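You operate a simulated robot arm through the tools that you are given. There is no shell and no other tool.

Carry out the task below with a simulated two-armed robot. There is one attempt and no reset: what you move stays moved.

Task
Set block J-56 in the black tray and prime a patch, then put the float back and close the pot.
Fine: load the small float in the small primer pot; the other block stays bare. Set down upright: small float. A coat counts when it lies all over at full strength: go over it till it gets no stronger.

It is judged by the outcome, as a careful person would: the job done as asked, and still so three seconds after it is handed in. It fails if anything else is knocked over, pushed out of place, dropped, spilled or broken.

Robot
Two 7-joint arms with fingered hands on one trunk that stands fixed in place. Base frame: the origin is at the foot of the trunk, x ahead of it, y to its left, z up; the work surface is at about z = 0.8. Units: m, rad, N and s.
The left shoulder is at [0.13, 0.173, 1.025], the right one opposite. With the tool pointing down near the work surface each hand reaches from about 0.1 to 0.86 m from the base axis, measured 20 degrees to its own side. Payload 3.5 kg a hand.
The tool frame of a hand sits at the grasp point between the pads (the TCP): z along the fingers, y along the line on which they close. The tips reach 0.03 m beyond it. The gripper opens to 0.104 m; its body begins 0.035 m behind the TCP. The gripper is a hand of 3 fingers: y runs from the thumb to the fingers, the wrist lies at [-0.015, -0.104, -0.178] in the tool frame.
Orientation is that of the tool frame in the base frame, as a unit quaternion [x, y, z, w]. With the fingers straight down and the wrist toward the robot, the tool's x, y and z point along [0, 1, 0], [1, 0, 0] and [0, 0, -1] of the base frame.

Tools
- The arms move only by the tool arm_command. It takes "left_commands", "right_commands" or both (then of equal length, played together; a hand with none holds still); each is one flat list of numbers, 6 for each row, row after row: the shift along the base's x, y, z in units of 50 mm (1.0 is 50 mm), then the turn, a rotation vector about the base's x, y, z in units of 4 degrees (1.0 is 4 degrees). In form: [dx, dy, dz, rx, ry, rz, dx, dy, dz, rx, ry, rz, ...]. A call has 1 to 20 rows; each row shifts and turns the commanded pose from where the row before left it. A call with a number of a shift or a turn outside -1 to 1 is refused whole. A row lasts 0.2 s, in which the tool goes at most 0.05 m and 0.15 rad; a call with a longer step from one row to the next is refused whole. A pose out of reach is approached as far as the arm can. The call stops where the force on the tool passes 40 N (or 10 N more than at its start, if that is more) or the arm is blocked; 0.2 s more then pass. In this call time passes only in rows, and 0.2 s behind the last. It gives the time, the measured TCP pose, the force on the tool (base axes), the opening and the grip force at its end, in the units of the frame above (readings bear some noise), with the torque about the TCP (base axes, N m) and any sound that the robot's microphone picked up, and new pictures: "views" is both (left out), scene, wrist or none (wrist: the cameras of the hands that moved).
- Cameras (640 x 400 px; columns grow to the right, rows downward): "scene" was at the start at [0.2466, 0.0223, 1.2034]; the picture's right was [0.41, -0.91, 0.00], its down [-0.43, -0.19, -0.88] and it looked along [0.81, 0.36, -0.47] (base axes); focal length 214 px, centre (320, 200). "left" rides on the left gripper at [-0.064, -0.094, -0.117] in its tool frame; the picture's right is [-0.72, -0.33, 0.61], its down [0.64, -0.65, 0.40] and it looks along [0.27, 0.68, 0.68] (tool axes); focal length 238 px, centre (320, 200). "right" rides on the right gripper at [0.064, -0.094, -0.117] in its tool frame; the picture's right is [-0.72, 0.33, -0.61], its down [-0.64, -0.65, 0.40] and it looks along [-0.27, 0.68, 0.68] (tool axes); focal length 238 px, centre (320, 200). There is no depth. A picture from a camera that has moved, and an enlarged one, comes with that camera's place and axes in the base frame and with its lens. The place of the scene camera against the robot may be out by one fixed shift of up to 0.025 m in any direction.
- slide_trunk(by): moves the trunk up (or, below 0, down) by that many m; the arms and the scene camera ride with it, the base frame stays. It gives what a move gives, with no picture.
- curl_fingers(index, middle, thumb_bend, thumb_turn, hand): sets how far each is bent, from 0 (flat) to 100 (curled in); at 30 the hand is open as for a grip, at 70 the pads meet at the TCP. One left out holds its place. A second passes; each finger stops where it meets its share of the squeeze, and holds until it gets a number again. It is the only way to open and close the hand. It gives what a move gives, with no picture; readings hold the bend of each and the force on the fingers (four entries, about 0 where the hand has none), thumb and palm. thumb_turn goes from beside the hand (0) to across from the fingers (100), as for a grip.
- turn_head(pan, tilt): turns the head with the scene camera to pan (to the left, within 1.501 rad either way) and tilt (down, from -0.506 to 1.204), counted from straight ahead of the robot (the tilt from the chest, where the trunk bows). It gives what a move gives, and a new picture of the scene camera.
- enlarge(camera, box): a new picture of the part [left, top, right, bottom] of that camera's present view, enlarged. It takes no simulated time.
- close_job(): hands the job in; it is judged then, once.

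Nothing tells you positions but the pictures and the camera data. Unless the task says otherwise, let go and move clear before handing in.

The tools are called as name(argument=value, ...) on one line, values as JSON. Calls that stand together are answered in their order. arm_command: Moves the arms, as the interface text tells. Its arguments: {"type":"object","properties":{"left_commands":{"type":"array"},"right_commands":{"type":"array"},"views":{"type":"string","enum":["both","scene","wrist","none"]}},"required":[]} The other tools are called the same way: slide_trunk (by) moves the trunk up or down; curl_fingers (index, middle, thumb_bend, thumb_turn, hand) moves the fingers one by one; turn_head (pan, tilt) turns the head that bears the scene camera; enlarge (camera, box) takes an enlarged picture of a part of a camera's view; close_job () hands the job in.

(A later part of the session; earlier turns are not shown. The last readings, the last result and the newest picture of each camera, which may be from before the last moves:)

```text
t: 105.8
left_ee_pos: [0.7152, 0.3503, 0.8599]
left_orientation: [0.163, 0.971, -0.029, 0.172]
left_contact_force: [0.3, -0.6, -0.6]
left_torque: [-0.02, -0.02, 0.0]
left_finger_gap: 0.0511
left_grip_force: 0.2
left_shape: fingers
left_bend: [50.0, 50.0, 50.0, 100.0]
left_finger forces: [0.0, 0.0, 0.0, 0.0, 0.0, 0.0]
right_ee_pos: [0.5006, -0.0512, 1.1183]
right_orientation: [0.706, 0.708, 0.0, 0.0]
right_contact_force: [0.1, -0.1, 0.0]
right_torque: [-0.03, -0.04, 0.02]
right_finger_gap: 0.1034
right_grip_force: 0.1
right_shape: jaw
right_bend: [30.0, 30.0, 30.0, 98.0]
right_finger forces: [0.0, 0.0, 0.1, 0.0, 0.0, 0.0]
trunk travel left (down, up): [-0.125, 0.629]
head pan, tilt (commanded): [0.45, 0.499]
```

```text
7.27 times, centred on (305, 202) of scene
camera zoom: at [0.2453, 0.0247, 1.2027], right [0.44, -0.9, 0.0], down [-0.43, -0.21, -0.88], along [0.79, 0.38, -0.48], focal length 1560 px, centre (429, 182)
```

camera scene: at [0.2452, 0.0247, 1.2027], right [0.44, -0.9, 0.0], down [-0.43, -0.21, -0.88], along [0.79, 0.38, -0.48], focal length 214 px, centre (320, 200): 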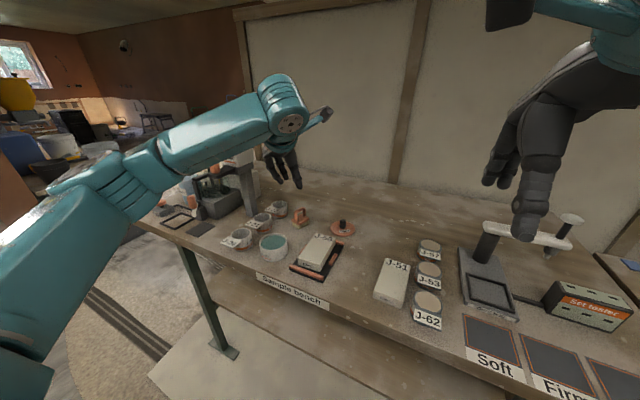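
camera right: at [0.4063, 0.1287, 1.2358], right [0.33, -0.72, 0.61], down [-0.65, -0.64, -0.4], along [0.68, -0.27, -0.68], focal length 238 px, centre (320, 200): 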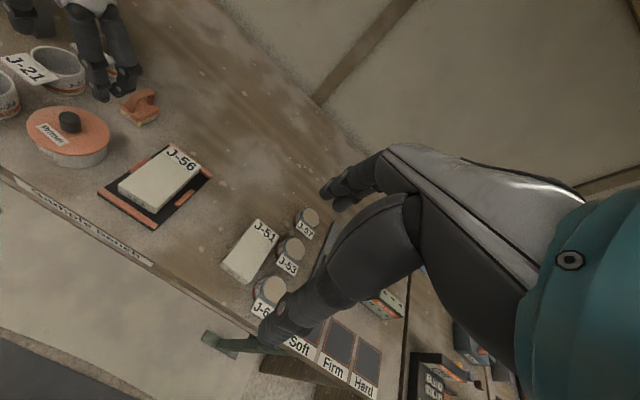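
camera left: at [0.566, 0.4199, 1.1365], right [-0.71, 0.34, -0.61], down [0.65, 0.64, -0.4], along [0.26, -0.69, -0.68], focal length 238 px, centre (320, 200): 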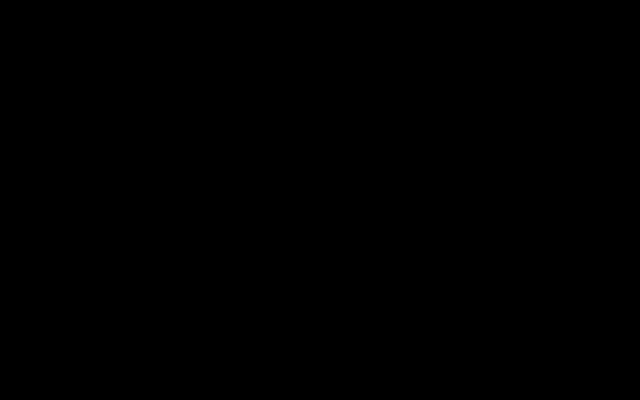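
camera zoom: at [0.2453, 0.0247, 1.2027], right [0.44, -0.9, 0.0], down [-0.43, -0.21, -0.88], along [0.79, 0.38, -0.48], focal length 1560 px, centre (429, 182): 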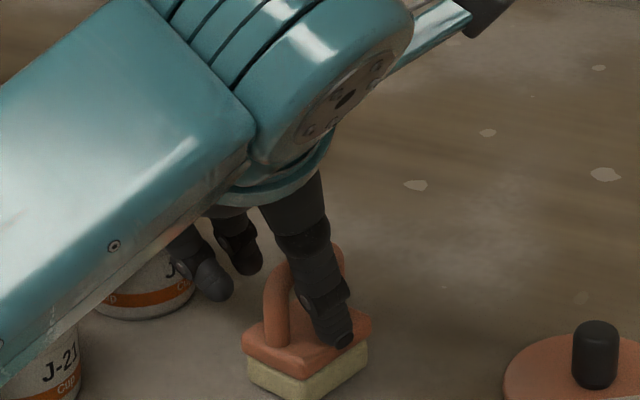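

The float is free and flat again. Raising, then removing the tilt and rotating back to the wrist-back orientation.

arm_command(left_commands=[0, 0, 0.4, 0, 0, 0, 0, 0, 0.7, 0, 0, 0, 0, 0, 0.7, 0, 0, 0, -0.3, -0.1, 0.5, 0.326, 0.946, 0, -0.3, -0.1, 0.3, 0.326, 0.946, 0, -0.2, -0.1, 0, 0.326, 0.946, 0, -0.2, -0.1, 0, 0.326, 0.946, 0, -0.2, -0.1, 0, 0.326, 0.946, 0, 0, 0, 0, 0, 0, -1, 0, 0, 0, 0, 0, -1, 0, 0, 0, 0, 0, -1, 0, 0, 0, 0, 0, -1, 0, 0, 0, 0, 0, -1, 0, 0, 0, 0, 0, -1, 0, 0, 0, 0, 0, -1, 0, 0, 0, 0, 0, -1, 0, 0, 0, 0, 0, -1, 0, 0, 0, 0, 0, -1, 0, 0, 0, 0, 0, -1, 0, 0, 0, 0, 0, -1], views="scene")

arm_command(left_commands=[0, 0, 0, 0, 0, -1, 0, 0, 0, 0, 0, -1, 0, 0, 0, 0, 0, -1, 0, 0, 0, 0, 0, -1, 0, 0, 0, 0, 0, -1, 0, 0, 0, 0, 0, -1, 0, 0, 0, 0, 0, -1, 0, 0, 0, 0, 0, -1, 0, 0, 0, 0, 0, -1], views="scene")

enlarge(camera="right", box=[40, 0, 160, 100])

enlarge(camera="scene", box=[260, 150, 350, 240])

```text
t: 110.0
left_ee_pos: [0.655, 0.3253, 0.9911]
left_orientation: [0.553, 0.833, 0.0, -0.001]
left_contact_force: [0.1, 0.1, -0.3]
left_torque: [-0.01, 0.01, 0.0]
left_finger_gap: 0.0516
left_grip_force: 0.1
left_shape: fingers
left_bend: [50.0, 50.0, 50.0, 100.0]
left_finger forces: [0.1, 0.1, 0.1, 0.0, 0.1, 0.0]
right_ee_pos: [0.4994, -0.0504, 1.1168]
right_orientation: [0.707, 0.707, 0.0, 0.001]
right_contact_force: [0.1, -0.5, 0.3]
right_torque: [0.01, 0.03, 0.01]
right_finger_gap: 0.1036
right_grip_force: 0.1
right_shape: jaw
right_bend: [30.0, 30.0, 30.0, 98.0]
right_finger forces: [0.0, 0.0, 0.0, 0.0, 0.0, 0.0]
trunk travel left (down, up): [-0.125, 0.629]
head pan, tilt (commanded): [0.45, 0.499]
camera scene: at [0.2453, 0.0247, 1.2027], right [0.44, -0.9, 0.0], down [-0.43, -0.21, -0.88], along [0.79, 0.38, -0.48], focal length 214 px, centre (320, 200)
```

scene: 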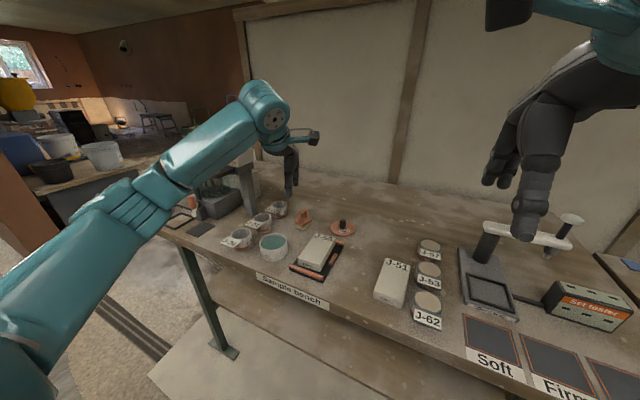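

```text
t: 112.0
left_ee_pos: [0.6553, 0.3252, 0.9908]
left_orientation: [0.784, 0.621, 0.0, 0.0]
left_contact_force: [-0.4, -0.1, 0.1]
left_torque: [-0.01, -0.04, -0.01]
left_finger_gap: 0.0518
left_grip_force: 0.0
left_shape: fingers
left_bend: [50.0, 50.0, 50.0, 100.0]
left_finger forces: [0.0, 0.1, 0.0, 0.1, 0.1, 0.1]
right_ee_pos: [0.4993, -0.0504, 1.1174]
right_orientation: [0.707, 0.708, 0.0, 0.0]
right_contact_force: [-0.6, 0.4, -0.7]
right_torque: [0.03, 0.0, 0.0]
right_finger_gap: 0.1038
right_grip_force: 0.0
right_shape: jaw
right_bend: [30.0, 30.0, 30.0, 98.0]
right_finger forces: [0.0, 0.1, 0.0, 0.1, 0.0, 0.1]
trunk travel left (down, up): [-0.125, 0.629]
head pan, tilt (commanded): [0.45, 0.499]
camera scene: at [0.2453, 0.0247, 1.2027], right [0.44, -0.9, 0.0], down [-0.43, -0.21, -0.88], along [0.79, 0.38, -0.48], focal length 214 px, centre (320, 200)
```

scene: 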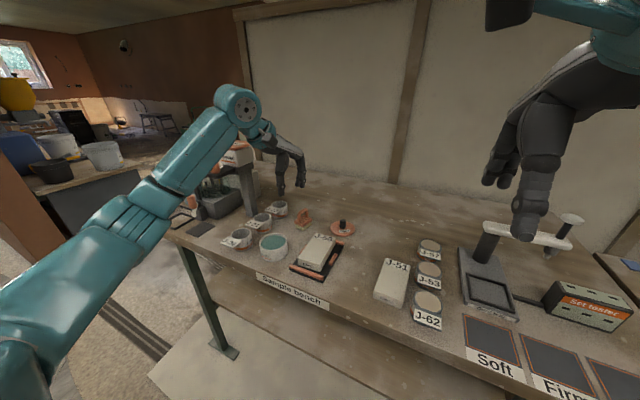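

```text
4.00 times, centred on (100, 50) of right
camera zoom: at [0.4046, 0.0147, 1.2341], right [0.33, -0.72, 0.61], down [-0.65, -0.64, -0.4], along [0.68, -0.27, -0.68], focal length 953 px, centre (1200, 800)
```

zoom: 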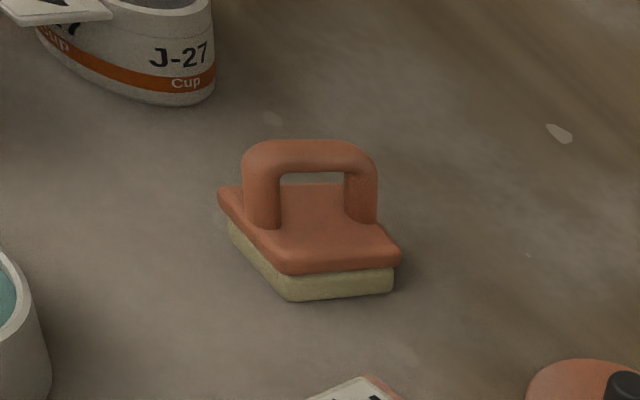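

```text
4.44 times, centred on (305, 195) of scene
camera zoom: at [0.2453, 0.0247, 1.2027], right [0.44, -0.9, 0.0], down [-0.43, -0.21, -0.88], along [0.79, 0.38, -0.48], focal length 953 px, centre (387, 222)
```

zoom: 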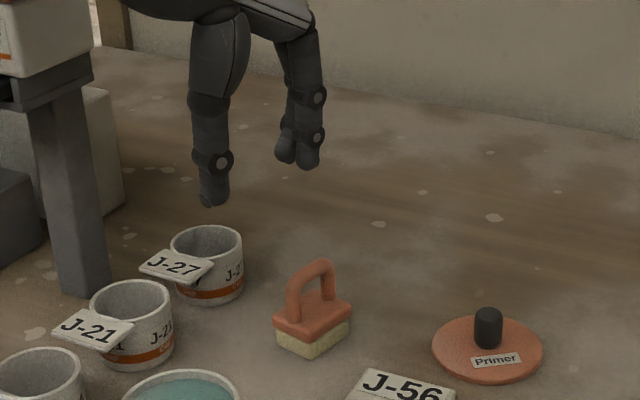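

Float is now centred at (0.719, 0.338), turned −11°. I'll open the hand, move over it and descend so the fingertips come down outside the plate's two ends.

curl_fingers(hand="left", index=42, middle=42, thumb_bend=42, thumb_turn=100)

arm_command(left_commands=[0.42, 0.06, -0.4, 0, 0, 0.5, 0.42, 0.06, -0.4, 0, 0, 0, 0.42, 0.056, -0.5, 0, 0, 0], views="none")

enlarge(camera="right", box=[40, 0, 160, 100])

enlarge(camera="scene", box=[270, 160, 340, 230])

```text
t: 113.0
left_ee_pos: [0.6537, 0.3257, 0.9931]
left_orientation: [0.783, 0.621, 0.0, 0.0]
left_contact_force: [0.1, -0.1, -0.6]
left_torque: [-0.02, 0.0, 0.04]
left_finger_gap: 0.0721
left_grip_force: 0.1
left_shape: fingers
left_bend: [42.0, 42.0, 42.0, 99.0]
left_finger forces: [0.0, 0.0, 0.0, 0.0, 0.1, 0.0]
right_ee_pos: [0.5001, -0.0508, 1.1174]
right_orientation: [0.707, 0.707, 0.0, 0.0]
right_contact_force: [-0.8, -0.2, 0.2]
right_torque: [-0.02, 0.0, 0.01]
right_finger_gap: 0.104
right_grip_force: 0.0
right_shape: jaw
right_bend: [30.0, 30.0, 30.0, 98.0]
right_finger forces: [0.0, 0.0, 0.1, 0.0, 0.1, 0.0]
trunk travel left (down, up): [-0.125, 0.629]
head pan, tilt (commanded): [0.45, 0.499]
```

```text
t: 113.8
left_ee_pos: [0.7198, 0.3337, 0.9263]
left_orientation: [0.772, 0.635, 0.0, 0.0]
left_contact_force: [0.4, 0.5, 0.5]
left_torque: [-0.01, -0.04, 0.04]
left_finger_gap: 0.0722
left_grip_force: 0.1
left_shape: fingers
left_bend: [42.0, 42.0, 42.0, 99.0]
left_finger forces: [0.0, 0.0, 0.0, 0.0, 0.0, 0.1]
right_ee_pos: [0.5002, -0.0499, 1.1173]
right_orientation: [0.707, 0.707, 0.0, 0.0]
right_contact_force: [0.6, 0.4, -0.9]
right_torque: [0.03, -0.01, 0.02]
right_finger_gap: 0.1036
right_grip_force: 0.0
right_shape: jaw
right_bend: [30.0, 30.0, 30.0, 98.0]
right_finger forces: [0.0, 0.0, 0.0, 0.0, 0.1, 0.0]
trunk travel left (down, up): [-0.125, 0.629]
head pan, tilt (commanded): [0.45, 0.499]
```

```text
4.00 times, centred on (100, 50) of right
camera zoom: at [0.405, 0.0147, 1.2339], right [0.33, -0.72, 0.61], down [-0.65, -0.64, -0.4], along [0.68, -0.27, -0.68], focal length 953 px, centre (1200, 800)
```

zoom: 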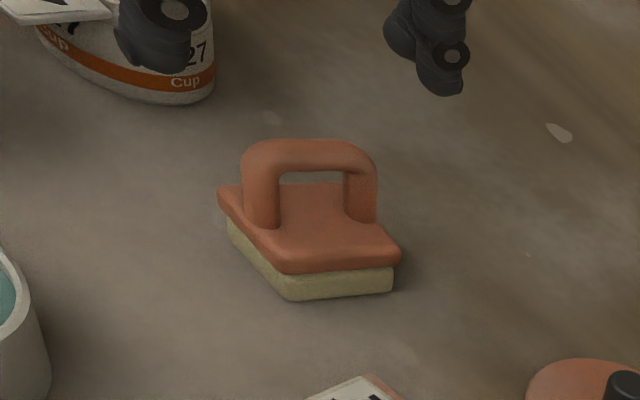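

```text
5.71 times, centred on (305, 195) of scene
camera zoom: at [0.2456, 0.0248, 1.2026], right [0.44, -0.9, 0.0], down [-0.43, -0.21, -0.88], along [0.79, 0.38, -0.48], focal length 1226 px, centre (406, 229)
```

zoom: 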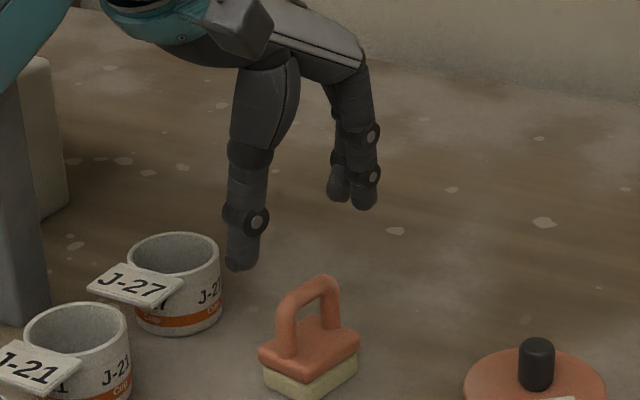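

arm_command(left_commands=[-0.02, 0.01, -0.5, 0, 0, 0, 0, 0, -0.5, 0, 0, 0], views="none")

enlarge(camera="right", box=[40, 0, 160, 100])

enlarge(camera="scene", box=[270, 170, 340, 240])

```text
t: 114.4
left_ee_pos: [0.718, 0.3338, 0.8763]
left_orientation: [0.772, 0.635, 0.0, 0.001]
left_contact_force: [0.7, -0.4, 0.2]
left_torque: [0.01, 0.01, 0.03]
left_finger_gap: 0.0721
left_grip_force: 0.2
left_shape: fingers
left_bend: [42.0, 42.0, 42.0, 99.0]
left_finger forces: [0.0, 0.0, 0.0, 0.0, 0.0, 0.0]
right_ee_pos: [0.4991, -0.0497, 1.1175]
right_orientation: [0.708, 0.707, 0.0, 0.001]
right_contact_force: [-0.6, -0.5, 0.0]
right_torque: [0.03, 0.03, 0.0]
right_finger_gap: 0.1033
right_grip_force: 0.1
right_shape: jaw
right_bend: [30.0, 30.0, 30.0, 98.0]
right_finger forces: [0.0, 0.0, 0.0, 0.0, 0.0, 0.0]
trunk travel left (down, up): [-0.125, 0.629]
head pan, tilt (commanded): [0.45, 0.499]
```

```text
4.00 times, centred on (100, 50) of right
camera zoom: at [0.4048, 0.0148, 1.234], right [0.33, -0.72, 0.61], down [-0.65, -0.64, -0.4], along [0.68, -0.27, -0.68], focal length 953 px, centre (1200, 800)
```

zoom: 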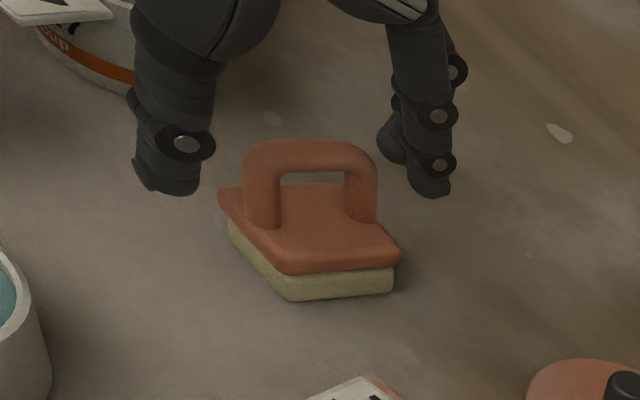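

```text
5.71 times, centred on (305, 205) of scene
camera zoom: at [0.2455, 0.0248, 1.2026], right [0.44, -0.9, 0.0], down [-0.43, -0.21, -0.88], along [0.79, 0.38, -0.48], focal length 1226 px, centre (406, 171)
```

zoom: 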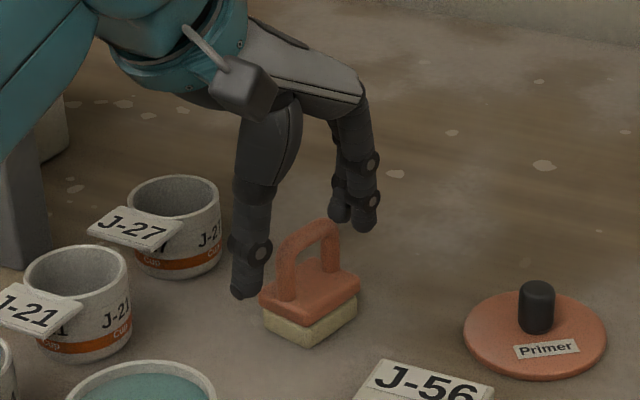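

arm_command(left_commands=[0, 0, -0.4, 0, 0, 0, 0, 0, -0.2, 0, 0, 0], views="none")

enlarge(camera="right", box=[40, 0, 160, 100])

enlarge(camera="scene", box=[270, 170, 340, 240])

```text
t: 115.0
left_ee_pos: [0.7185, 0.3345, 0.8456]
left_orientation: [0.772, 0.635, 0.0, 0.0]
left_contact_force: [0.5, 1.5, 0.4]
left_torque: [0.0, -0.01, -0.01]
left_finger_gap: 0.0722
left_grip_force: 0.0
left_shape: fingers
left_bend: [42.0, 42.0, 42.0, 99.0]
left_finger forces: [0.1, 0.0, 0.0, 0.0, 0.0, 0.0]
right_ee_pos: [0.5004, -0.0503, 1.1174]
right_orientation: [0.707, 0.707, 0.0, 0.0]
right_contact_force: [-0.2, 0.4, -0.8]
right_torque: [-0.02, -0.01, 0.0]
right_finger_gap: 0.1035
right_grip_force: 0.2
right_shape: jaw
right_bend: [30.0, 30.0, 30.0, 98.0]
right_finger forces: [0.0, 0.1, 0.0, 0.0, 0.0, 0.1]
trunk travel left (down, up): [-0.125, 0.629]
head pan, tilt (commanded): [0.45, 0.499]
```

```text
4.00 times, centred on (100, 50) of right
camera zoom: at [0.4046, 0.0147, 1.2341], right [0.33, -0.72, 0.61], down [-0.65, -0.64, -0.4], along [0.68, -0.27, -0.68], focal length 953 px, centre (1200, 800)
```

zoom: 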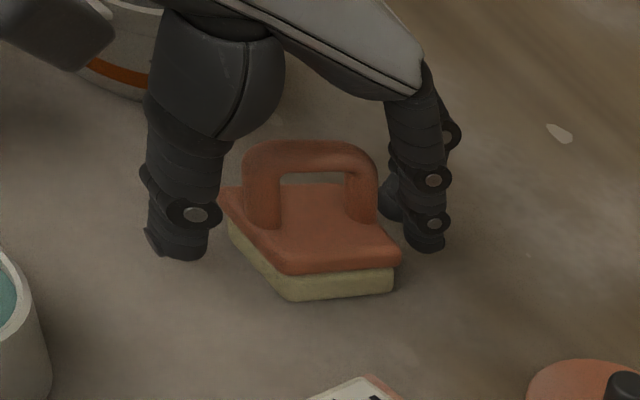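

```text
5.71 times, centred on (305, 205) of scene
camera zoom: at [0.2453, 0.0248, 1.2027], right [0.44, -0.9, 0.0], down [-0.43, -0.21, -0.88], along [0.79, 0.38, -0.48], focal length 1226 px, centre (406, 171)
```

zoom: 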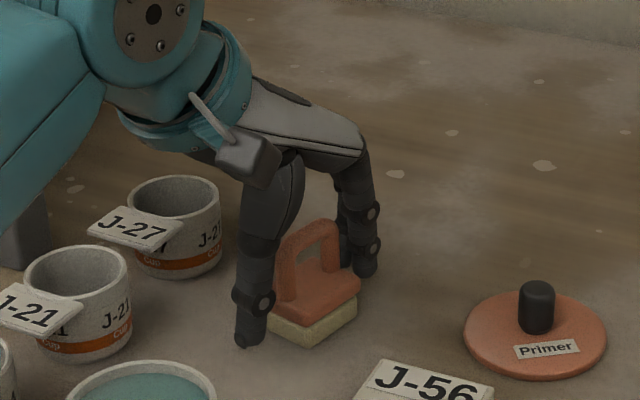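

Thumb before the plate's front end, fingers behind its rear end. Closing.

curl_fingers(hand="left", index=56, middle=56, thumb_bend=56)

enlarge(camera="right", box=[40, 0, 160, 100])

enlarge(camera="scene", box=[270, 170, 340, 240])

```text
t: 116.0
left_ee_pos: [0.7176, 0.3339, 0.8461]
left_orientation: [0.772, 0.635, -0.001, 0.0]
left_contact_force: [0.5, -0.2, -0.3]
left_torque: [-0.02, -0.04, 0.01]
left_finger_gap: 0.0451
left_grip_force: 3.7
left_shape: fingers
left_bend: [53.0, 54.0, 52.0, 100.0]
left_finger forces: [1.9, 2.0, 0.1, 0.1, 3.9, 0.0]
right_ee_pos: [0.4997, -0.0491, 1.1182]
right_orientation: [0.707, 0.707, 0.0, 0.001]
right_contact_force: [-0.3, 0.3, -0.3]
right_torque: [0.0, 0.03, 0.0]
right_finger_gap: 0.1036
right_grip_force: 0.0
right_shape: jaw
right_bend: [30.0, 30.0, 30.0, 98.0]
right_finger forces: [0.1, 0.0, 0.0, 0.0, 0.1, 0.0]
trunk travel left (down, up): [-0.125, 0.629]
head pan, tilt (commanded): [0.45, 0.499]
```

```text
4.00 times, centred on (100, 50) of right
camera zoom: at [0.4047, 0.0147, 1.2341], right [0.33, -0.72, 0.61], down [-0.65, -0.64, -0.4], along [0.68, -0.27, -0.68], focal length 953 px, centre (1200, 800)
```

zoom: 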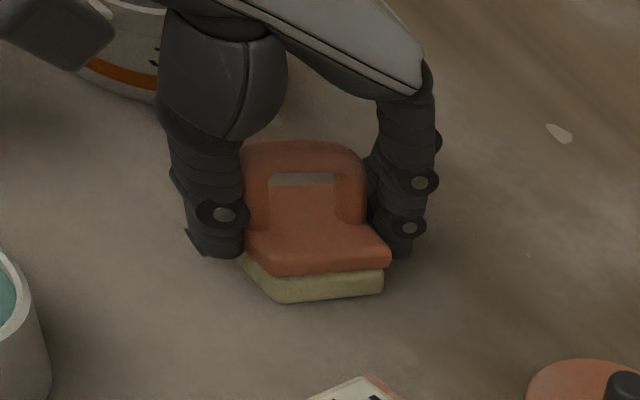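

```text
5.71 times, centred on (305, 205) of scene
camera zoom: at [0.2453, 0.0247, 1.2027], right [0.44, -0.9, 0.0], down [-0.43, -0.21, -0.88], along [0.79, 0.38, -0.48], focal length 1226 px, centre (406, 171)
```

zoom: 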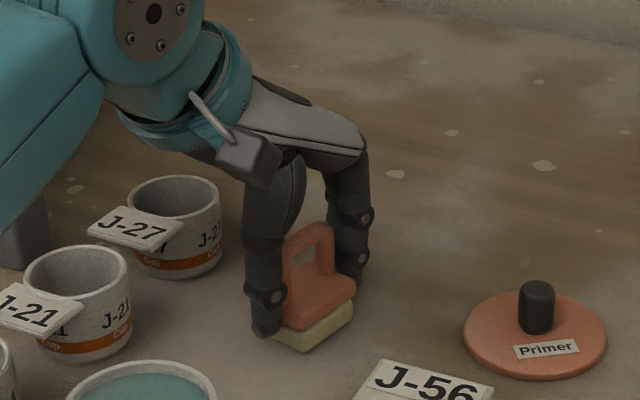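

Balanced contact on both plate ends. Tightening to a firm grip and lifting slightly.

curl_fingers(hand="left", index=66, middle=66, thumb_bend=66)

arm_command(left_commands=[0, 0, 0.1, 0, 0, 0, 0, 0, 0.15, 0, 0, 0, 0, 0, 0.15, 0, 0, 0], views="none")

enlarge(camera="right", box=[40, 0, 160, 100])

enlarge(camera="scene", box=[270, 170, 340, 240])

```text
t: 117.0
left_ee_pos: [0.7178, 0.334, 0.8461]
left_orientation: [0.772, 0.635, 0.0, 0.0]
left_contact_force: [0.3, 0.8, 0.9]
left_torque: [-0.01, -0.08, -0.01]
left_finger_gap: 0.0431
left_grip_force: 14.6
left_shape: fingers
left_bend: [56.0, 58.0, 53.0, 100.0]
left_finger forces: [7.3, 8.0, 0.0, 0.0, 14.6, 0.1]
right_ee_pos: [0.4994, -0.0511, 1.1176]
right_orientation: [0.707, 0.708, 0.001, 0.0]
right_contact_force: [0.2, -0.6, -0.8]
right_torque: [0.0, -0.01, 0.02]
right_finger_gap: 0.1037
right_grip_force: 0.1
right_shape: jaw
right_bend: [30.0, 30.0, 30.0, 98.0]
right_finger forces: [0.0, 0.1, 0.0, 0.0, 0.1, 0.0]
trunk travel left (down, up): [-0.125, 0.629]
head pan, tilt (commanded): [0.45, 0.499]
```

```text
t: 117.8
left_ee_pos: [0.7183, 0.3329, 0.8663]
left_orientation: [0.772, 0.635, 0.0, 0.0]
left_contact_force: [0.1, 0.0, -0.9]
left_torque: [0.01, 0.02, 0.03]
left_finger_gap: 0.0432
left_grip_force: 14.7
left_shape: fingers
left_bend: [56.0, 58.0, 53.0, 100.0]
left_finger forces: [7.2, 7.6, 0.0, 0.0, 14.7, 0.0]
right_ee_pos: [0.4996, -0.0507, 1.1172]
right_orientation: [0.707, 0.708, 0.0, 0.0]
right_contact_force: [0.3, 0.5, 0.1]
right_torque: [0.0, -0.02, -0.03]
right_finger_gap: 0.1037
right_grip_force: 0.1
right_shape: jaw
right_bend: [30.0, 30.0, 30.0, 98.0]
right_finger forces: [0.0, 0.0, 0.0, 0.0, 0.0, 0.0]
trunk travel left (down, up): [-0.125, 0.629]
head pan, tilt (commanded): [0.45, 0.499]
```

```text
4.00 times, centred on (100, 50) of right
camera zoom: at [0.4046, 0.0146, 1.2341], right [0.33, -0.72, 0.61], down [-0.65, -0.64, -0.4], along [0.68, -0.27, -0.68], focal length 953 px, centre (1200, 800)
```

zoom: 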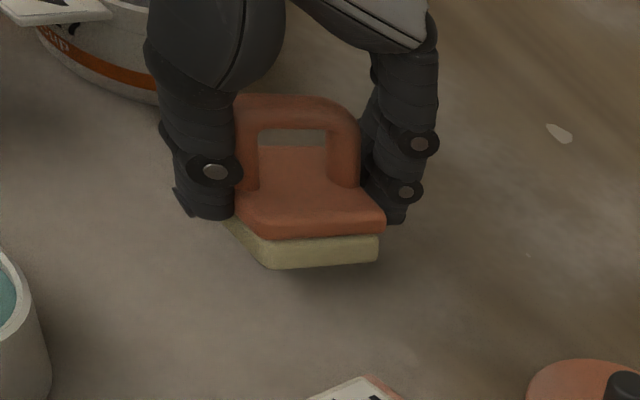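

```text
5.71 times, centred on (305, 205) of scene
camera zoom: at [0.2453, 0.0247, 1.2027], right [0.44, -0.9, 0.0], down [-0.43, -0.21, -0.88], along [0.79, 0.38, -0.48], focal length 1226 px, centre (406, 171)
```

zoom: 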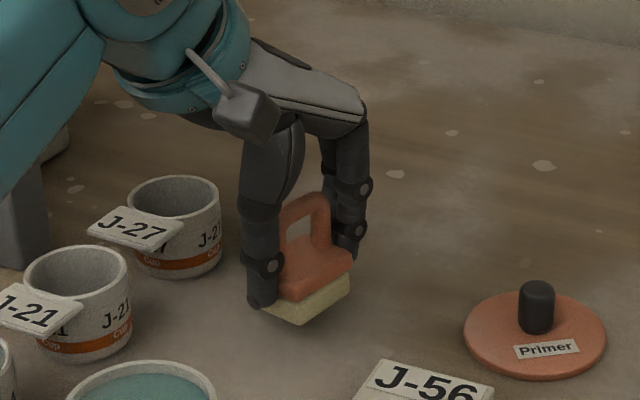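

Firm 15 N grip on the plate ends and the float hangs level. I'll raise it and carry it over the pot, moving the right camera along for a view.

arm_command(left_commands=[0, 0, 0.6, 0, 0, 0, 0, 0, 0.8, 0, 0, 0, -0.4, 0.04, 0, 0, 0, 0, -0.4, 0.04, 0, 0, 0, 0, -0.4, 0.04, 0, 0, 0, 0, -0.5, 0.04, 0, 0, 0, 0, -0.5, 0.04, 0, 0, 0, 0, -0.44, 0.05, 0, 0, 0, 0], right_commands=[0, 0.275, 0, 0, 0, 0, 0, 0.275, 0, 0, 0, 0, 0, 0.275, 0, 0, 0, 0, 0, 0.275, 0, 0, 0, 0, 0, 0.275, 0, 0, 0, 0, 0, 0.275, 0, 0, 0, 0, 0, 0.275, 0, 0, 0, 0, 0, 0.275, 0, 0, 0, 0], views="scene")

enlarge(camera="right", box=[0, 40, 140, 150])

enlarge(camera="scene", box=[220, 180, 330, 270])

```text
t: 119.6
left_ee_pos: [0.5853, 0.3455, 0.9363]
left_orientation: [0.772, 0.636, 0.0, 0.0]
left_contact_force: [-0.8, 0.6, -1.2]
left_torque: [0.0, 0.02, 0.0]
left_finger_gap: 0.0432
left_grip_force: 14.7
left_shape: fingers
left_bend: [56.0, 58.0, 53.0, 100.0]
left_finger forces: [7.1, 7.6, 0.0, 0.1, 14.7, 0.0]
right_ee_pos: [0.5009, 0.0601, 1.1185]
right_orientation: [0.707, 0.707, -0.001, 0.001]
right_contact_force: [0.1, -0.5, 1.0]
right_torque: [0.0, 0.0, -0.01]
right_finger_gap: 0.1036
right_grip_force: 0.1
right_shape: jaw
right_bend: [30.0, 30.0, 30.0, 98.0]
right_finger forces: [0.0, 0.0, 0.0, 0.0, 0.0, 0.0]
trunk travel left (down, up): [-0.125, 0.629]
head pan, tilt (commanded): [0.45, 0.499]
camera scene: at [0.2452, 0.0248, 1.2027], right [0.44, -0.9, 0.0], down [-0.43, -0.21, -0.88], along [0.79, 0.38, -0.48], focal length 214 px, centre (320, 200)
```

scene: 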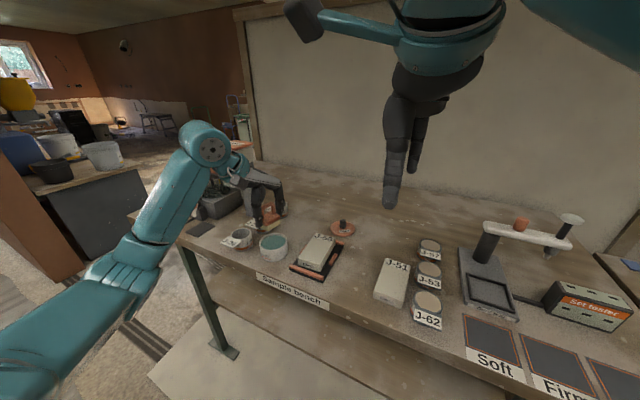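

```text
3.64 times, centred on (70, 95) of right
camera zoom: at [0.4056, 0.1248, 1.2357], right [0.33, -0.72, 0.61], down [-0.65, -0.64, -0.4], along [0.68, -0.27, -0.68], focal length 867 px, centre (1229, 582)
```

zoom: 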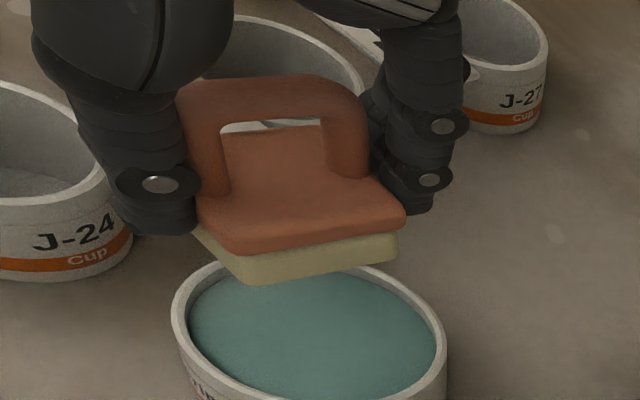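

```text
4.44 times, centred on (275, 225) of scene
camera zoom: at [0.2452, 0.0248, 1.2027], right [0.44, -0.9, 0.0], down [-0.43, -0.21, -0.88], along [0.79, 0.38, -0.48], focal length 953 px, centre (520, 89)
```

zoom: 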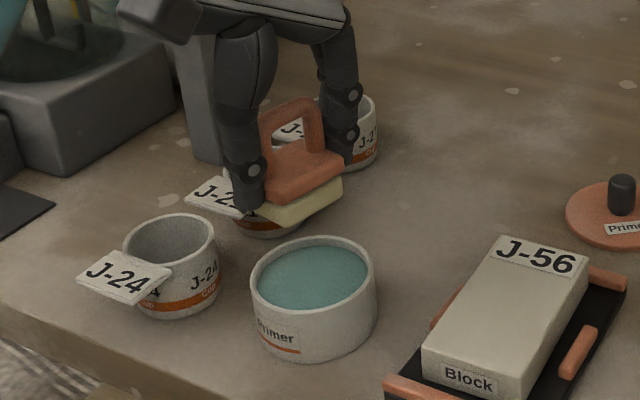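

The float hangs level right above the pot. I'll zoom in to verify its alignment with the pot opening.

enlarge(camera="right", box=[30, 75, 130, 165])

enlarge(camera="scene", box=[240, 195, 310, 260])

```text
4.44 times, centred on (80, 120) of right
camera zoom: at [0.4056, 0.1248, 1.2357], right [0.33, -0.72, 0.61], down [-0.65, -0.64, -0.4], along [0.68, -0.27, -0.68], focal length 1059 px, centre (1387, 556)
```

zoom: 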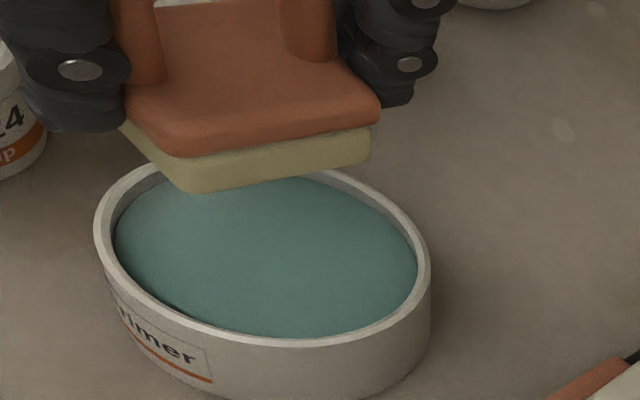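

```text
6.15 times, centred on (275, 228) of scene
camera zoom: at [0.2452, 0.0248, 1.2027], right [0.44, -0.9, 0.0], down [-0.43, -0.21, -0.88], along [0.79, 0.38, -0.48], focal length 1320 px, centre (597, 31)
```

zoom: 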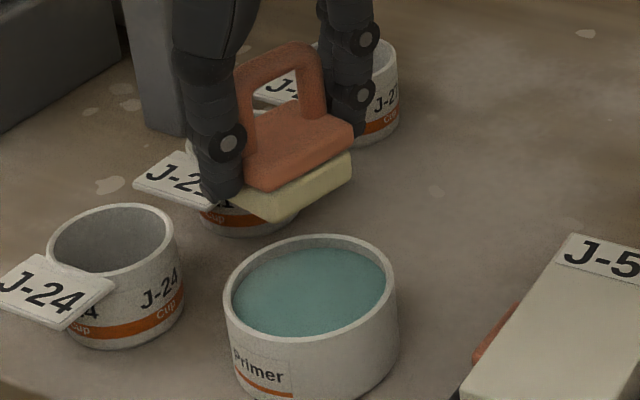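

Measured: pot centre (0.5775, 0.345), pad centre (0.578, 0.349). Shifting 4 mm right and descending toward the primer.

arm_command(left_commands=[0, -0.08, -0.2, 0, 0, 0, 0, 0, -0.3, 0, 0, 0, 0, 0, -0.3, 0, 0, 0], views="none")

enlarge(camera="right", box=[30, 75, 130, 165])

enlarge(camera="scene", box=[240, 195, 310, 260])

```text
t: 120.4
left_ee_pos: [0.5841, 0.3428, 0.8951]
left_orientation: [0.772, 0.635, 0.0, 0.0]
left_contact_force: [1.2, -0.3, -0.3]
left_torque: [0.0, -0.03, -0.01]
left_finger_gap: 0.0433
left_grip_force: 14.3
left_shape: fingers
left_bend: [56.0, 58.0, 53.0, 100.0]
left_finger forces: [7.1, 7.5, 0.0, 0.1, 14.6, 0.0]
right_ee_pos: [0.5011, 0.0597, 1.1192]
right_orientation: [0.707, 0.707, 0.0, 0.001]
right_contact_force: [-0.3, -0.3, 0.0]
right_torque: [0.01, 0.03, -0.01]
right_finger_gap: 0.1035
right_grip_force: 0.0
right_shape: jaw
right_bend: [30.0, 30.0, 30.0, 98.0]
right_finger forces: [0.1, 0.0, 0.1, 0.0, 0.0, 0.1]
trunk travel left (down, up): [-0.125, 0.629]
head pan, tilt (commanded): [0.45, 0.499]
```

```text
4.44 times, centred on (80, 120) of right
camera zoom: at [0.4058, 0.1245, 1.2356], right [0.33, -0.72, 0.61], down [-0.65, -0.64, -0.4], along [0.68, -0.27, -0.68], focal length 1059 px, centre (1387, 556)
```

zoom: 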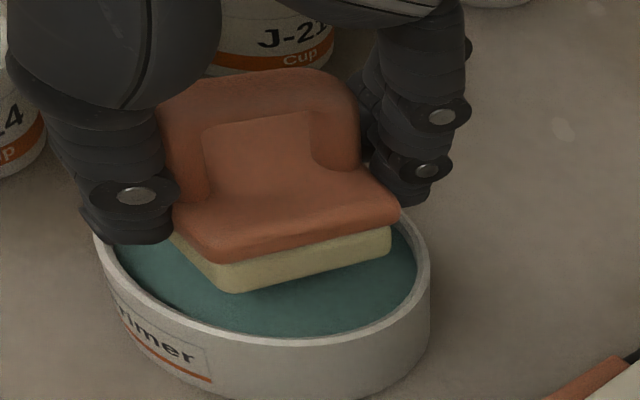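

```text
6.15 times, centred on (275, 228) of scene
camera zoom: at [0.2454, 0.0247, 1.2027], right [0.44, -0.9, 0.0], down [-0.43, -0.21, -0.88], along [0.79, 0.38, -0.48], focal length 1320 px, centre (597, 31)
```

zoom: 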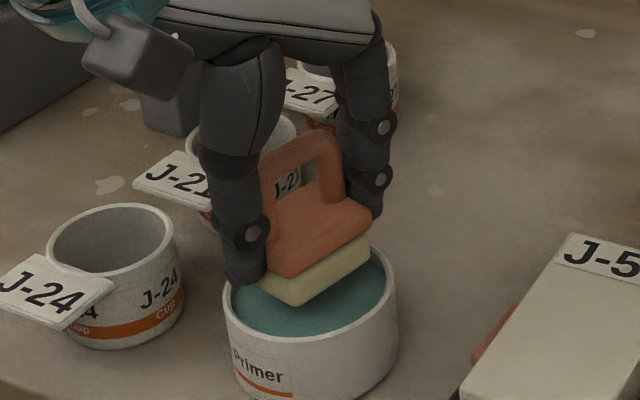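

arm_command(left_commands=[0.01, -0.02, -0.1, 0, 0, 0, 0, 0, -0.1, 0, 0, 0, 0, 0, -0.08, 0, 0, 0], views="none")

enlarge(camera="right", box=[30, 75, 130, 165])

enlarge(camera="scene", box=[240, 195, 310, 260])

```text
t: 121.2
left_ee_pos: [0.5851, 0.3418, 0.8818]
left_orientation: [0.772, 0.636, 0.0, 0.0]
left_contact_force: [0.6, -0.3, -0.1]
left_torque: [-0.02, 0.02, -0.02]
left_finger_gap: 0.043
left_grip_force: 14.4
left_shape: fingers
left_bend: [56.0, 58.0, 53.0, 100.0]
left_finger forces: [7.1, 7.5, 0.1, 0.0, 14.5, 0.0]
right_ee_pos: [0.5015, 0.0594, 1.1195]
right_orientation: [0.707, 0.707, 0.0, -0.001]
right_contact_force: [-0.5, -0.1, -0.1]
right_torque: [0.03, -0.01, -0.01]
right_finger_gap: 0.1038
right_grip_force: 0.0
right_shape: jaw
right_bend: [30.0, 30.0, 30.0, 98.0]
right_finger forces: [0.1, 0.1, 0.1, 0.1, 0.0, 0.0]
trunk travel left (down, up): [-0.125, 0.629]
head pan, tilt (commanded): [0.45, 0.499]
```

```text
4.44 times, centred on (80, 120) of right
camera zoom: at [0.4058, 0.1244, 1.2357], right [0.33, -0.72, 0.61], down [-0.65, -0.64, -0.4], along [0.68, -0.27, -0.68], focal length 1059 px, centre (1387, 556)
```

zoom: 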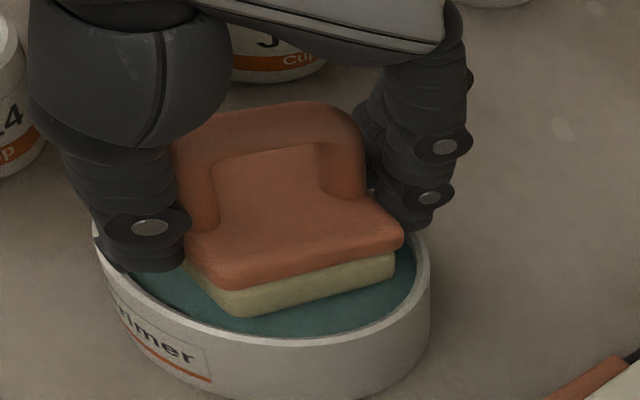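

```text
6.15 times, centred on (275, 228) of scene
camera zoom: at [0.2453, 0.0247, 1.2027], right [0.44, -0.9, 0.0], down [-0.43, -0.21, -0.88], along [0.79, 0.38, -0.48], focal length 1320 px, centre (597, 31)
```

zoom: 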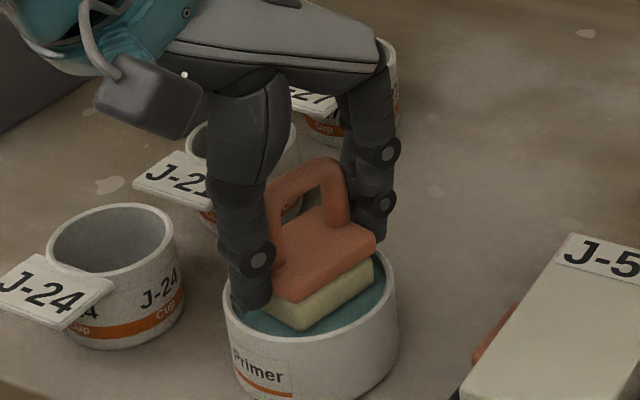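

arm_command(left_commands=[0, 0.01, -0.06, 0, 0, 0], views="none")

enlarge(camera="right", box=[30, 75, 130, 165])

enlarge(camera="scene", box=[250, 205, 300, 250])

```text
t: 121.6
left_ee_pos: [0.585, 0.3416, 0.8804]
left_orientation: [0.772, 0.636, 0.001, 0.001]
left_contact_force: [-1.1, -1.0, 4.7]
left_torque: [0.04, -0.09, -0.02]
left_finger_gap: 0.0433
left_grip_force: 14.7
left_shape: fingers
left_bend: [57.0, 59.0, 53.0, 100.0]
left_finger forces: [7.2, 7.7, 0.1, 0.0, 15.4, 0.0]
right_ee_pos: [0.5015, 0.0581, 1.1181]
right_orientation: [0.707, 0.707, 0.0, 0.0]
right_contact_force: [-0.1, -0.6, 0.7]
right_torque: [-0.02, 0.0, 0.0]
right_finger_gap: 0.1039
right_grip_force: 0.0
right_shape: jaw
right_bend: [30.0, 30.0, 30.0, 98.0]
right_finger forces: [0.0, 0.1, 0.0, 0.0, 0.0, 0.0]
trunk travel left (down, up): [-0.125, 0.629]
head pan, tilt (commanded): [0.45, 0.499]
```

```text
4.44 times, centred on (80, 120) of right
camera zoom: at [0.4052, 0.1241, 1.2361], right [0.33, -0.72, 0.61], down [-0.65, -0.64, -0.4], along [0.68, -0.27, -0.68], focal length 1059 px, centre (1387, 556)
```

zoom: 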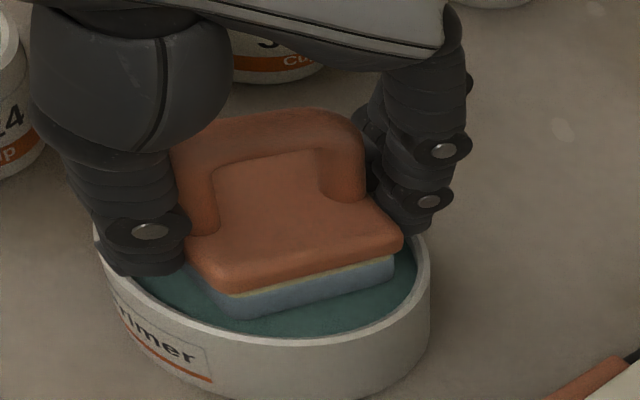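

```text
8.89 times, centred on (275, 228) of scene
camera zoom: at [0.2448, 0.0244, 1.2029], right [0.44, -0.9, 0.0], down [-0.43, -0.21, -0.88], along [0.79, 0.38, -0.48], focal length 1906 px, centre (720, -44)
```

zoom: 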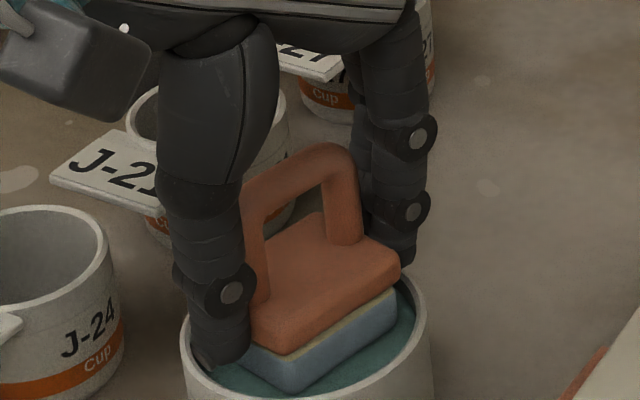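

The pad has turned blue: it is loaded with primer. I'll lift it out and carry it over the block, turning it to line up with the block.

arm_command(left_commands=[0, 0, 0.2, 0, 0, 0, 0, 0, 0.4, 0, 0, 0, 0, 0, 0.4, 0, 0, 0], views="none")

enlarge(camera="right", box=[0, 60, 220, 240])

enlarge(camera="scene", box=[240, 195, 350, 290])

```text
t: 122.4
left_ee_pos: [0.5855, 0.343, 0.93]
left_orientation: [0.772, 0.636, -0.001, 0.0]
left_contact_force: [0.4, -0.5, -0.2]
left_torque: [0.0, -0.07, -0.01]
left_finger_gap: 0.0432
left_grip_force: 14.3
left_shape: fingers
left_bend: [57.0, 59.0, 53.0, 100.0]
left_finger forces: [7.2, 7.4, 0.1, 0.0, 14.4, 0.0]
right_ee_pos: [0.5021, 0.0599, 1.1201]
right_orientation: [0.707, 0.707, -0.001, 0.0]
right_contact_force: [-0.2, -0.1, -0.1]
right_torque: [0.05, 0.02, -0.03]
right_finger_gap: 0.1036
right_grip_force: 0.0
right_shape: jaw
right_bend: [30.0, 30.0, 30.0, 98.0]
right_finger forces: [0.1, 0.1, 0.0, 0.1, 0.0, 0.0]
trunk travel left (down, up): [-0.125, 0.629]
head pan, tilt (commanded): [0.45, 0.499]
```

```text
2.22 times, centred on (110, 150) of right
camera zoom: at [0.4056, 0.1243, 1.2358], right [0.33, -0.72, 0.61], down [-0.65, -0.64, -0.4], along [0.68, -0.27, -0.68], focal length 530 px, centre (787, 311)
```

zoom: 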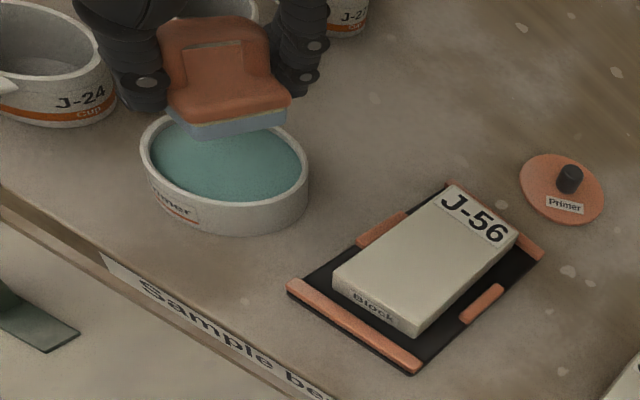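

```text
4.21 times, centred on (295, 242) of scene
camera zoom: at [0.2452, 0.0246, 1.2027], right [0.44, -0.9, 0.0], down [-0.43, -0.21, -0.88], along [0.79, 0.38, -0.48], focal length 903 px, centre (425, 21)
```

zoom: 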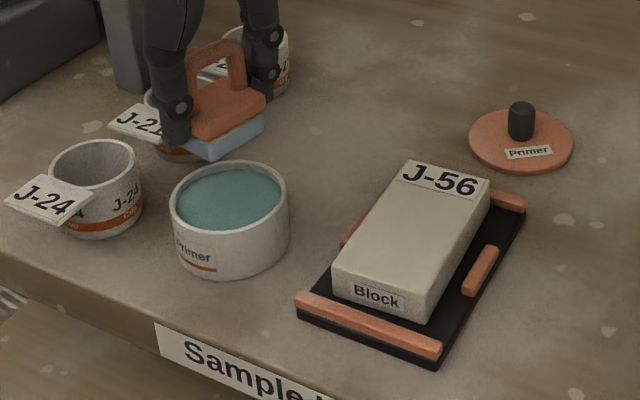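

enlarge(camera="right", box=[120, 130, 230, 230])

```text
4.00 times, centred on (175, 180) of right
camera zoom: at [0.4056, 0.1243, 1.2358], right [0.33, -0.72, 0.61], down [-0.65, -0.64, -0.4], along [0.68, -0.27, -0.68], focal length 953 px, centre (900, 280)
```

zoom: 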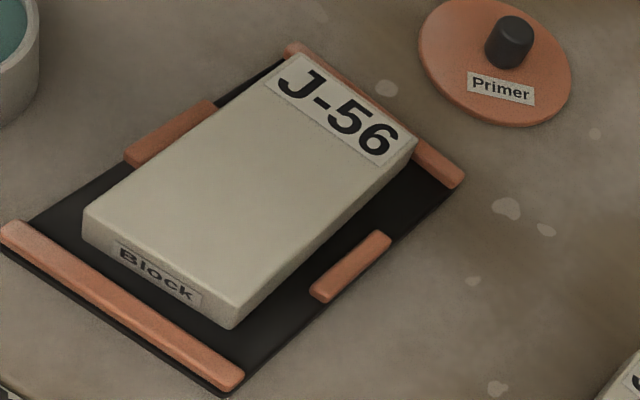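

Block centre (0.6156, 0.2347), yaw 3°, top z≈0.829; label starts 30 mm behind centre. I'll move the float over the front-left of the block, aligned, and hover.

arm_command(left_commands=[0, -0.4, 0, 0, 0, 0.7, 0, -0.4, 0, 0, 0, 0.7, 0, -0.4, 0, 0, 0, 0.7, 0, -0.4, -0.2, 0, 0, 0.7, 0.01, -0.34, -0.3, 0, 0, 0.7], views="none")

enlarge(camera="right", box=[60, 100, 220, 240])

enlarge(camera="scene", box=[270, 200, 360, 290])

```text
t: 123.6
left_ee_pos: [0.5858, 0.2452, 0.9029]
left_orientation: [0.689, 0.725, 0.0, 0.0]
left_contact_force: [0.5, -0.2, -0.4]
left_torque: [-0.01, -0.01, -0.03]
left_finger_gap: 0.043
left_grip_force: 14.1
left_shape: fingers
left_bend: [57.0, 59.0, 53.0, 100.0]
left_finger forces: [7.1, 7.4, 0.0, 0.0, 14.4, 0.0]
right_ee_pos: [0.5008, 0.0599, 1.1186]
right_orientation: [0.707, 0.707, 0.0, 0.0]
right_contact_force: [-0.5, 1.0, -0.3]
right_torque: [0.03, -0.03, -0.01]
right_finger_gap: 0.104
right_grip_force: 0.1
right_shape: jaw
right_bend: [30.0, 30.0, 30.0, 98.0]
right_finger forces: [0.0, 0.0, 0.1, 0.0, 0.0, 0.1]
trunk travel left (down, up): [-0.125, 0.629]
head pan, tilt (commanded): [0.45, 0.499]
```

```text
2.86 times, centred on (140, 170) of right
camera zoom: at [0.4059, 0.1244, 1.2356], right [0.33, -0.72, 0.61], down [-0.65, -0.64, -0.4], along [0.68, -0.27, -0.68], focal length 681 px, centre (834, 286)
```

zoom: 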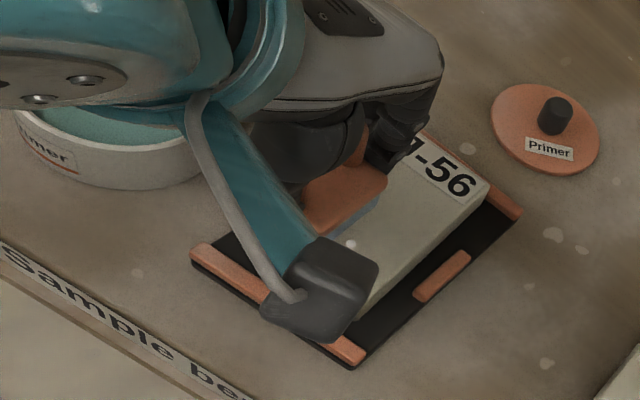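

```text
4.44 times, centred on (315, 245) of scene
camera zoom: at [0.2454, 0.0247, 1.2026], right [0.44, -0.9, 0.0], down [-0.43, -0.21, -0.88], along [0.79, 0.38, -0.48], focal length 953 px, centre (342, 0)
```

zoom: 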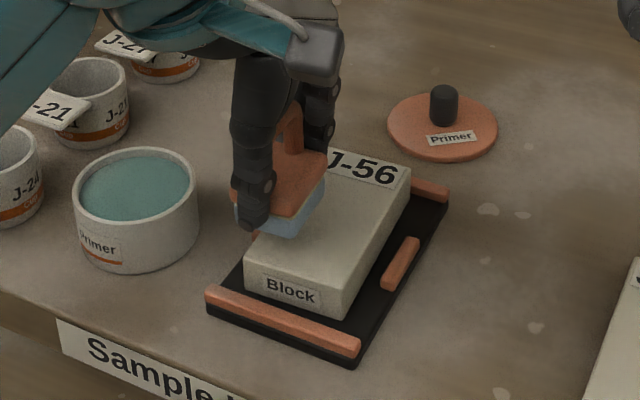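

arm_command(left_commands=[0, 0, -0.2, 0, 0, 0, 0, 0, -0.2, 0, 0, 0, 0, 0, -0.08, 0, 0, 0], views="none")

enlarge(camera="scene", box=[270, 200, 360, 290])

```text
t: 124.4
left_ee_pos: [0.5862, 0.2444, 0.8818]
left_orientation: [0.689, 0.725, 0.001, 0.0]
left_contact_force: [-0.3, 0.6, 3.5]
left_torque: [0.03, -0.09, -0.01]
left_finger_gap: 0.0432
left_grip_force: 14.6
left_shape: fingers
left_bend: [57.0, 59.0, 53.0, 100.0]
left_finger forces: [7.2, 7.6, 0.1, 0.0, 15.3, 0.0]
right_ee_pos: [0.5014, 0.0599, 1.1193]
right_orientation: [0.707, 0.707, -0.001, -0.001]
right_contact_force: [-0.3, 0.2, 0.6]
right_torque: [0.0, -0.01, 0.01]
right_finger_gap: 0.1039
right_grip_force: 0.0
right_shape: jaw
right_bend: [30.0, 30.0, 30.0, 98.0]
right_finger forces: [0.0, 0.0, 0.1, 0.1, 0.0, 0.0]
trunk travel left (down, up): [-0.125, 0.629]
head pan, tilt (commanded): [0.45, 0.499]
```

```text
4.44 times, centred on (315, 245) of scene
camera zoom: at [0.2448, 0.0246, 1.2029], right [0.44, -0.9, 0.0], down [-0.43, -0.21, -0.88], along [0.79, 0.38, -0.48], focal length 953 px, centre (342, 0)
```

zoom: 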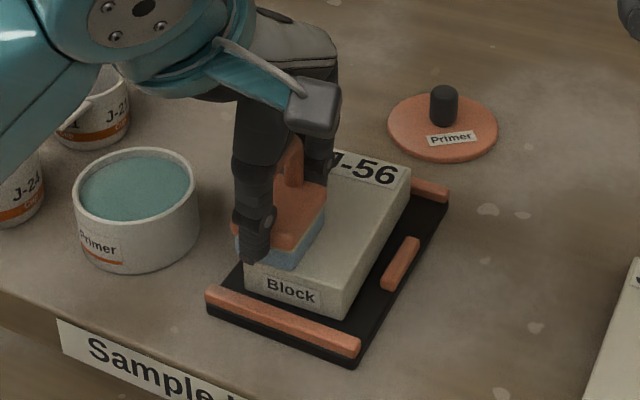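

arm_command(left_commands=[0, 0, -0.04, 0, 0, 0], views="none")

enlarge(camera="scene", box=[285, 220, 345, 275])

```text
t: 124.8
left_ee_pos: [0.5872, 0.2458, 0.88]
left_orientation: [0.689, 0.725, 0.001, 0.003]
left_contact_force: [-1.0, -0.4, 9.7]
left_torque: [0.04, -0.12, -0.02]
left_finger_gap: 0.0433
left_grip_force: 16.2
left_shape: fingers
left_bend: [57.0, 59.0, 53.0, 100.0]
left_finger forces: [7.2, 7.9, 0.1, 0.0, 16.3, 0.0]
right_ee_pos: [0.4996, 0.0581, 1.1193]
right_orientation: [0.707, 0.707, 0.0, 0.0]
right_contact_force: [0.7, -0.2, 0.0]
right_torque: [-0.03, 0.01, 0.03]
right_finger_gap: 0.1036
right_grip_force: 0.0
right_shape: jaw
right_bend: [30.0, 30.0, 30.0, 98.0]
right_finger forces: [0.0, 0.1, 0.0, 0.1, 0.1, 0.1]
trunk travel left (down, up): [-0.125, 0.629]
head pan, tilt (commanded): [0.45, 0.499]
```

```text
7.27 times, centred on (315, 248) of scene
camera zoom: at [0.2443, 0.0243, 1.2031], right [0.44, -0.9, 0.0], down [-0.43, -0.21, -0.88], along [0.79, 0.38, -0.48], focal length 1560 px, centre (356, -146)
```

zoom: 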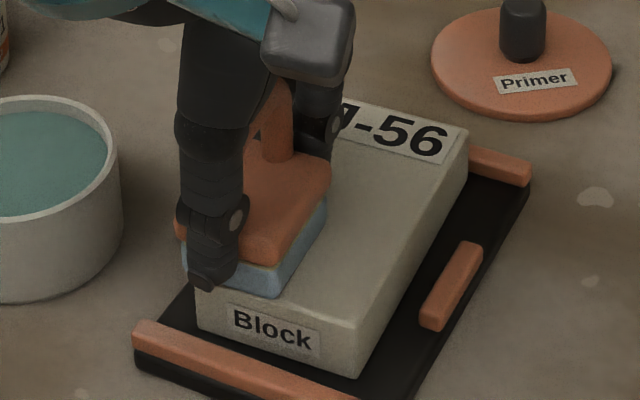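

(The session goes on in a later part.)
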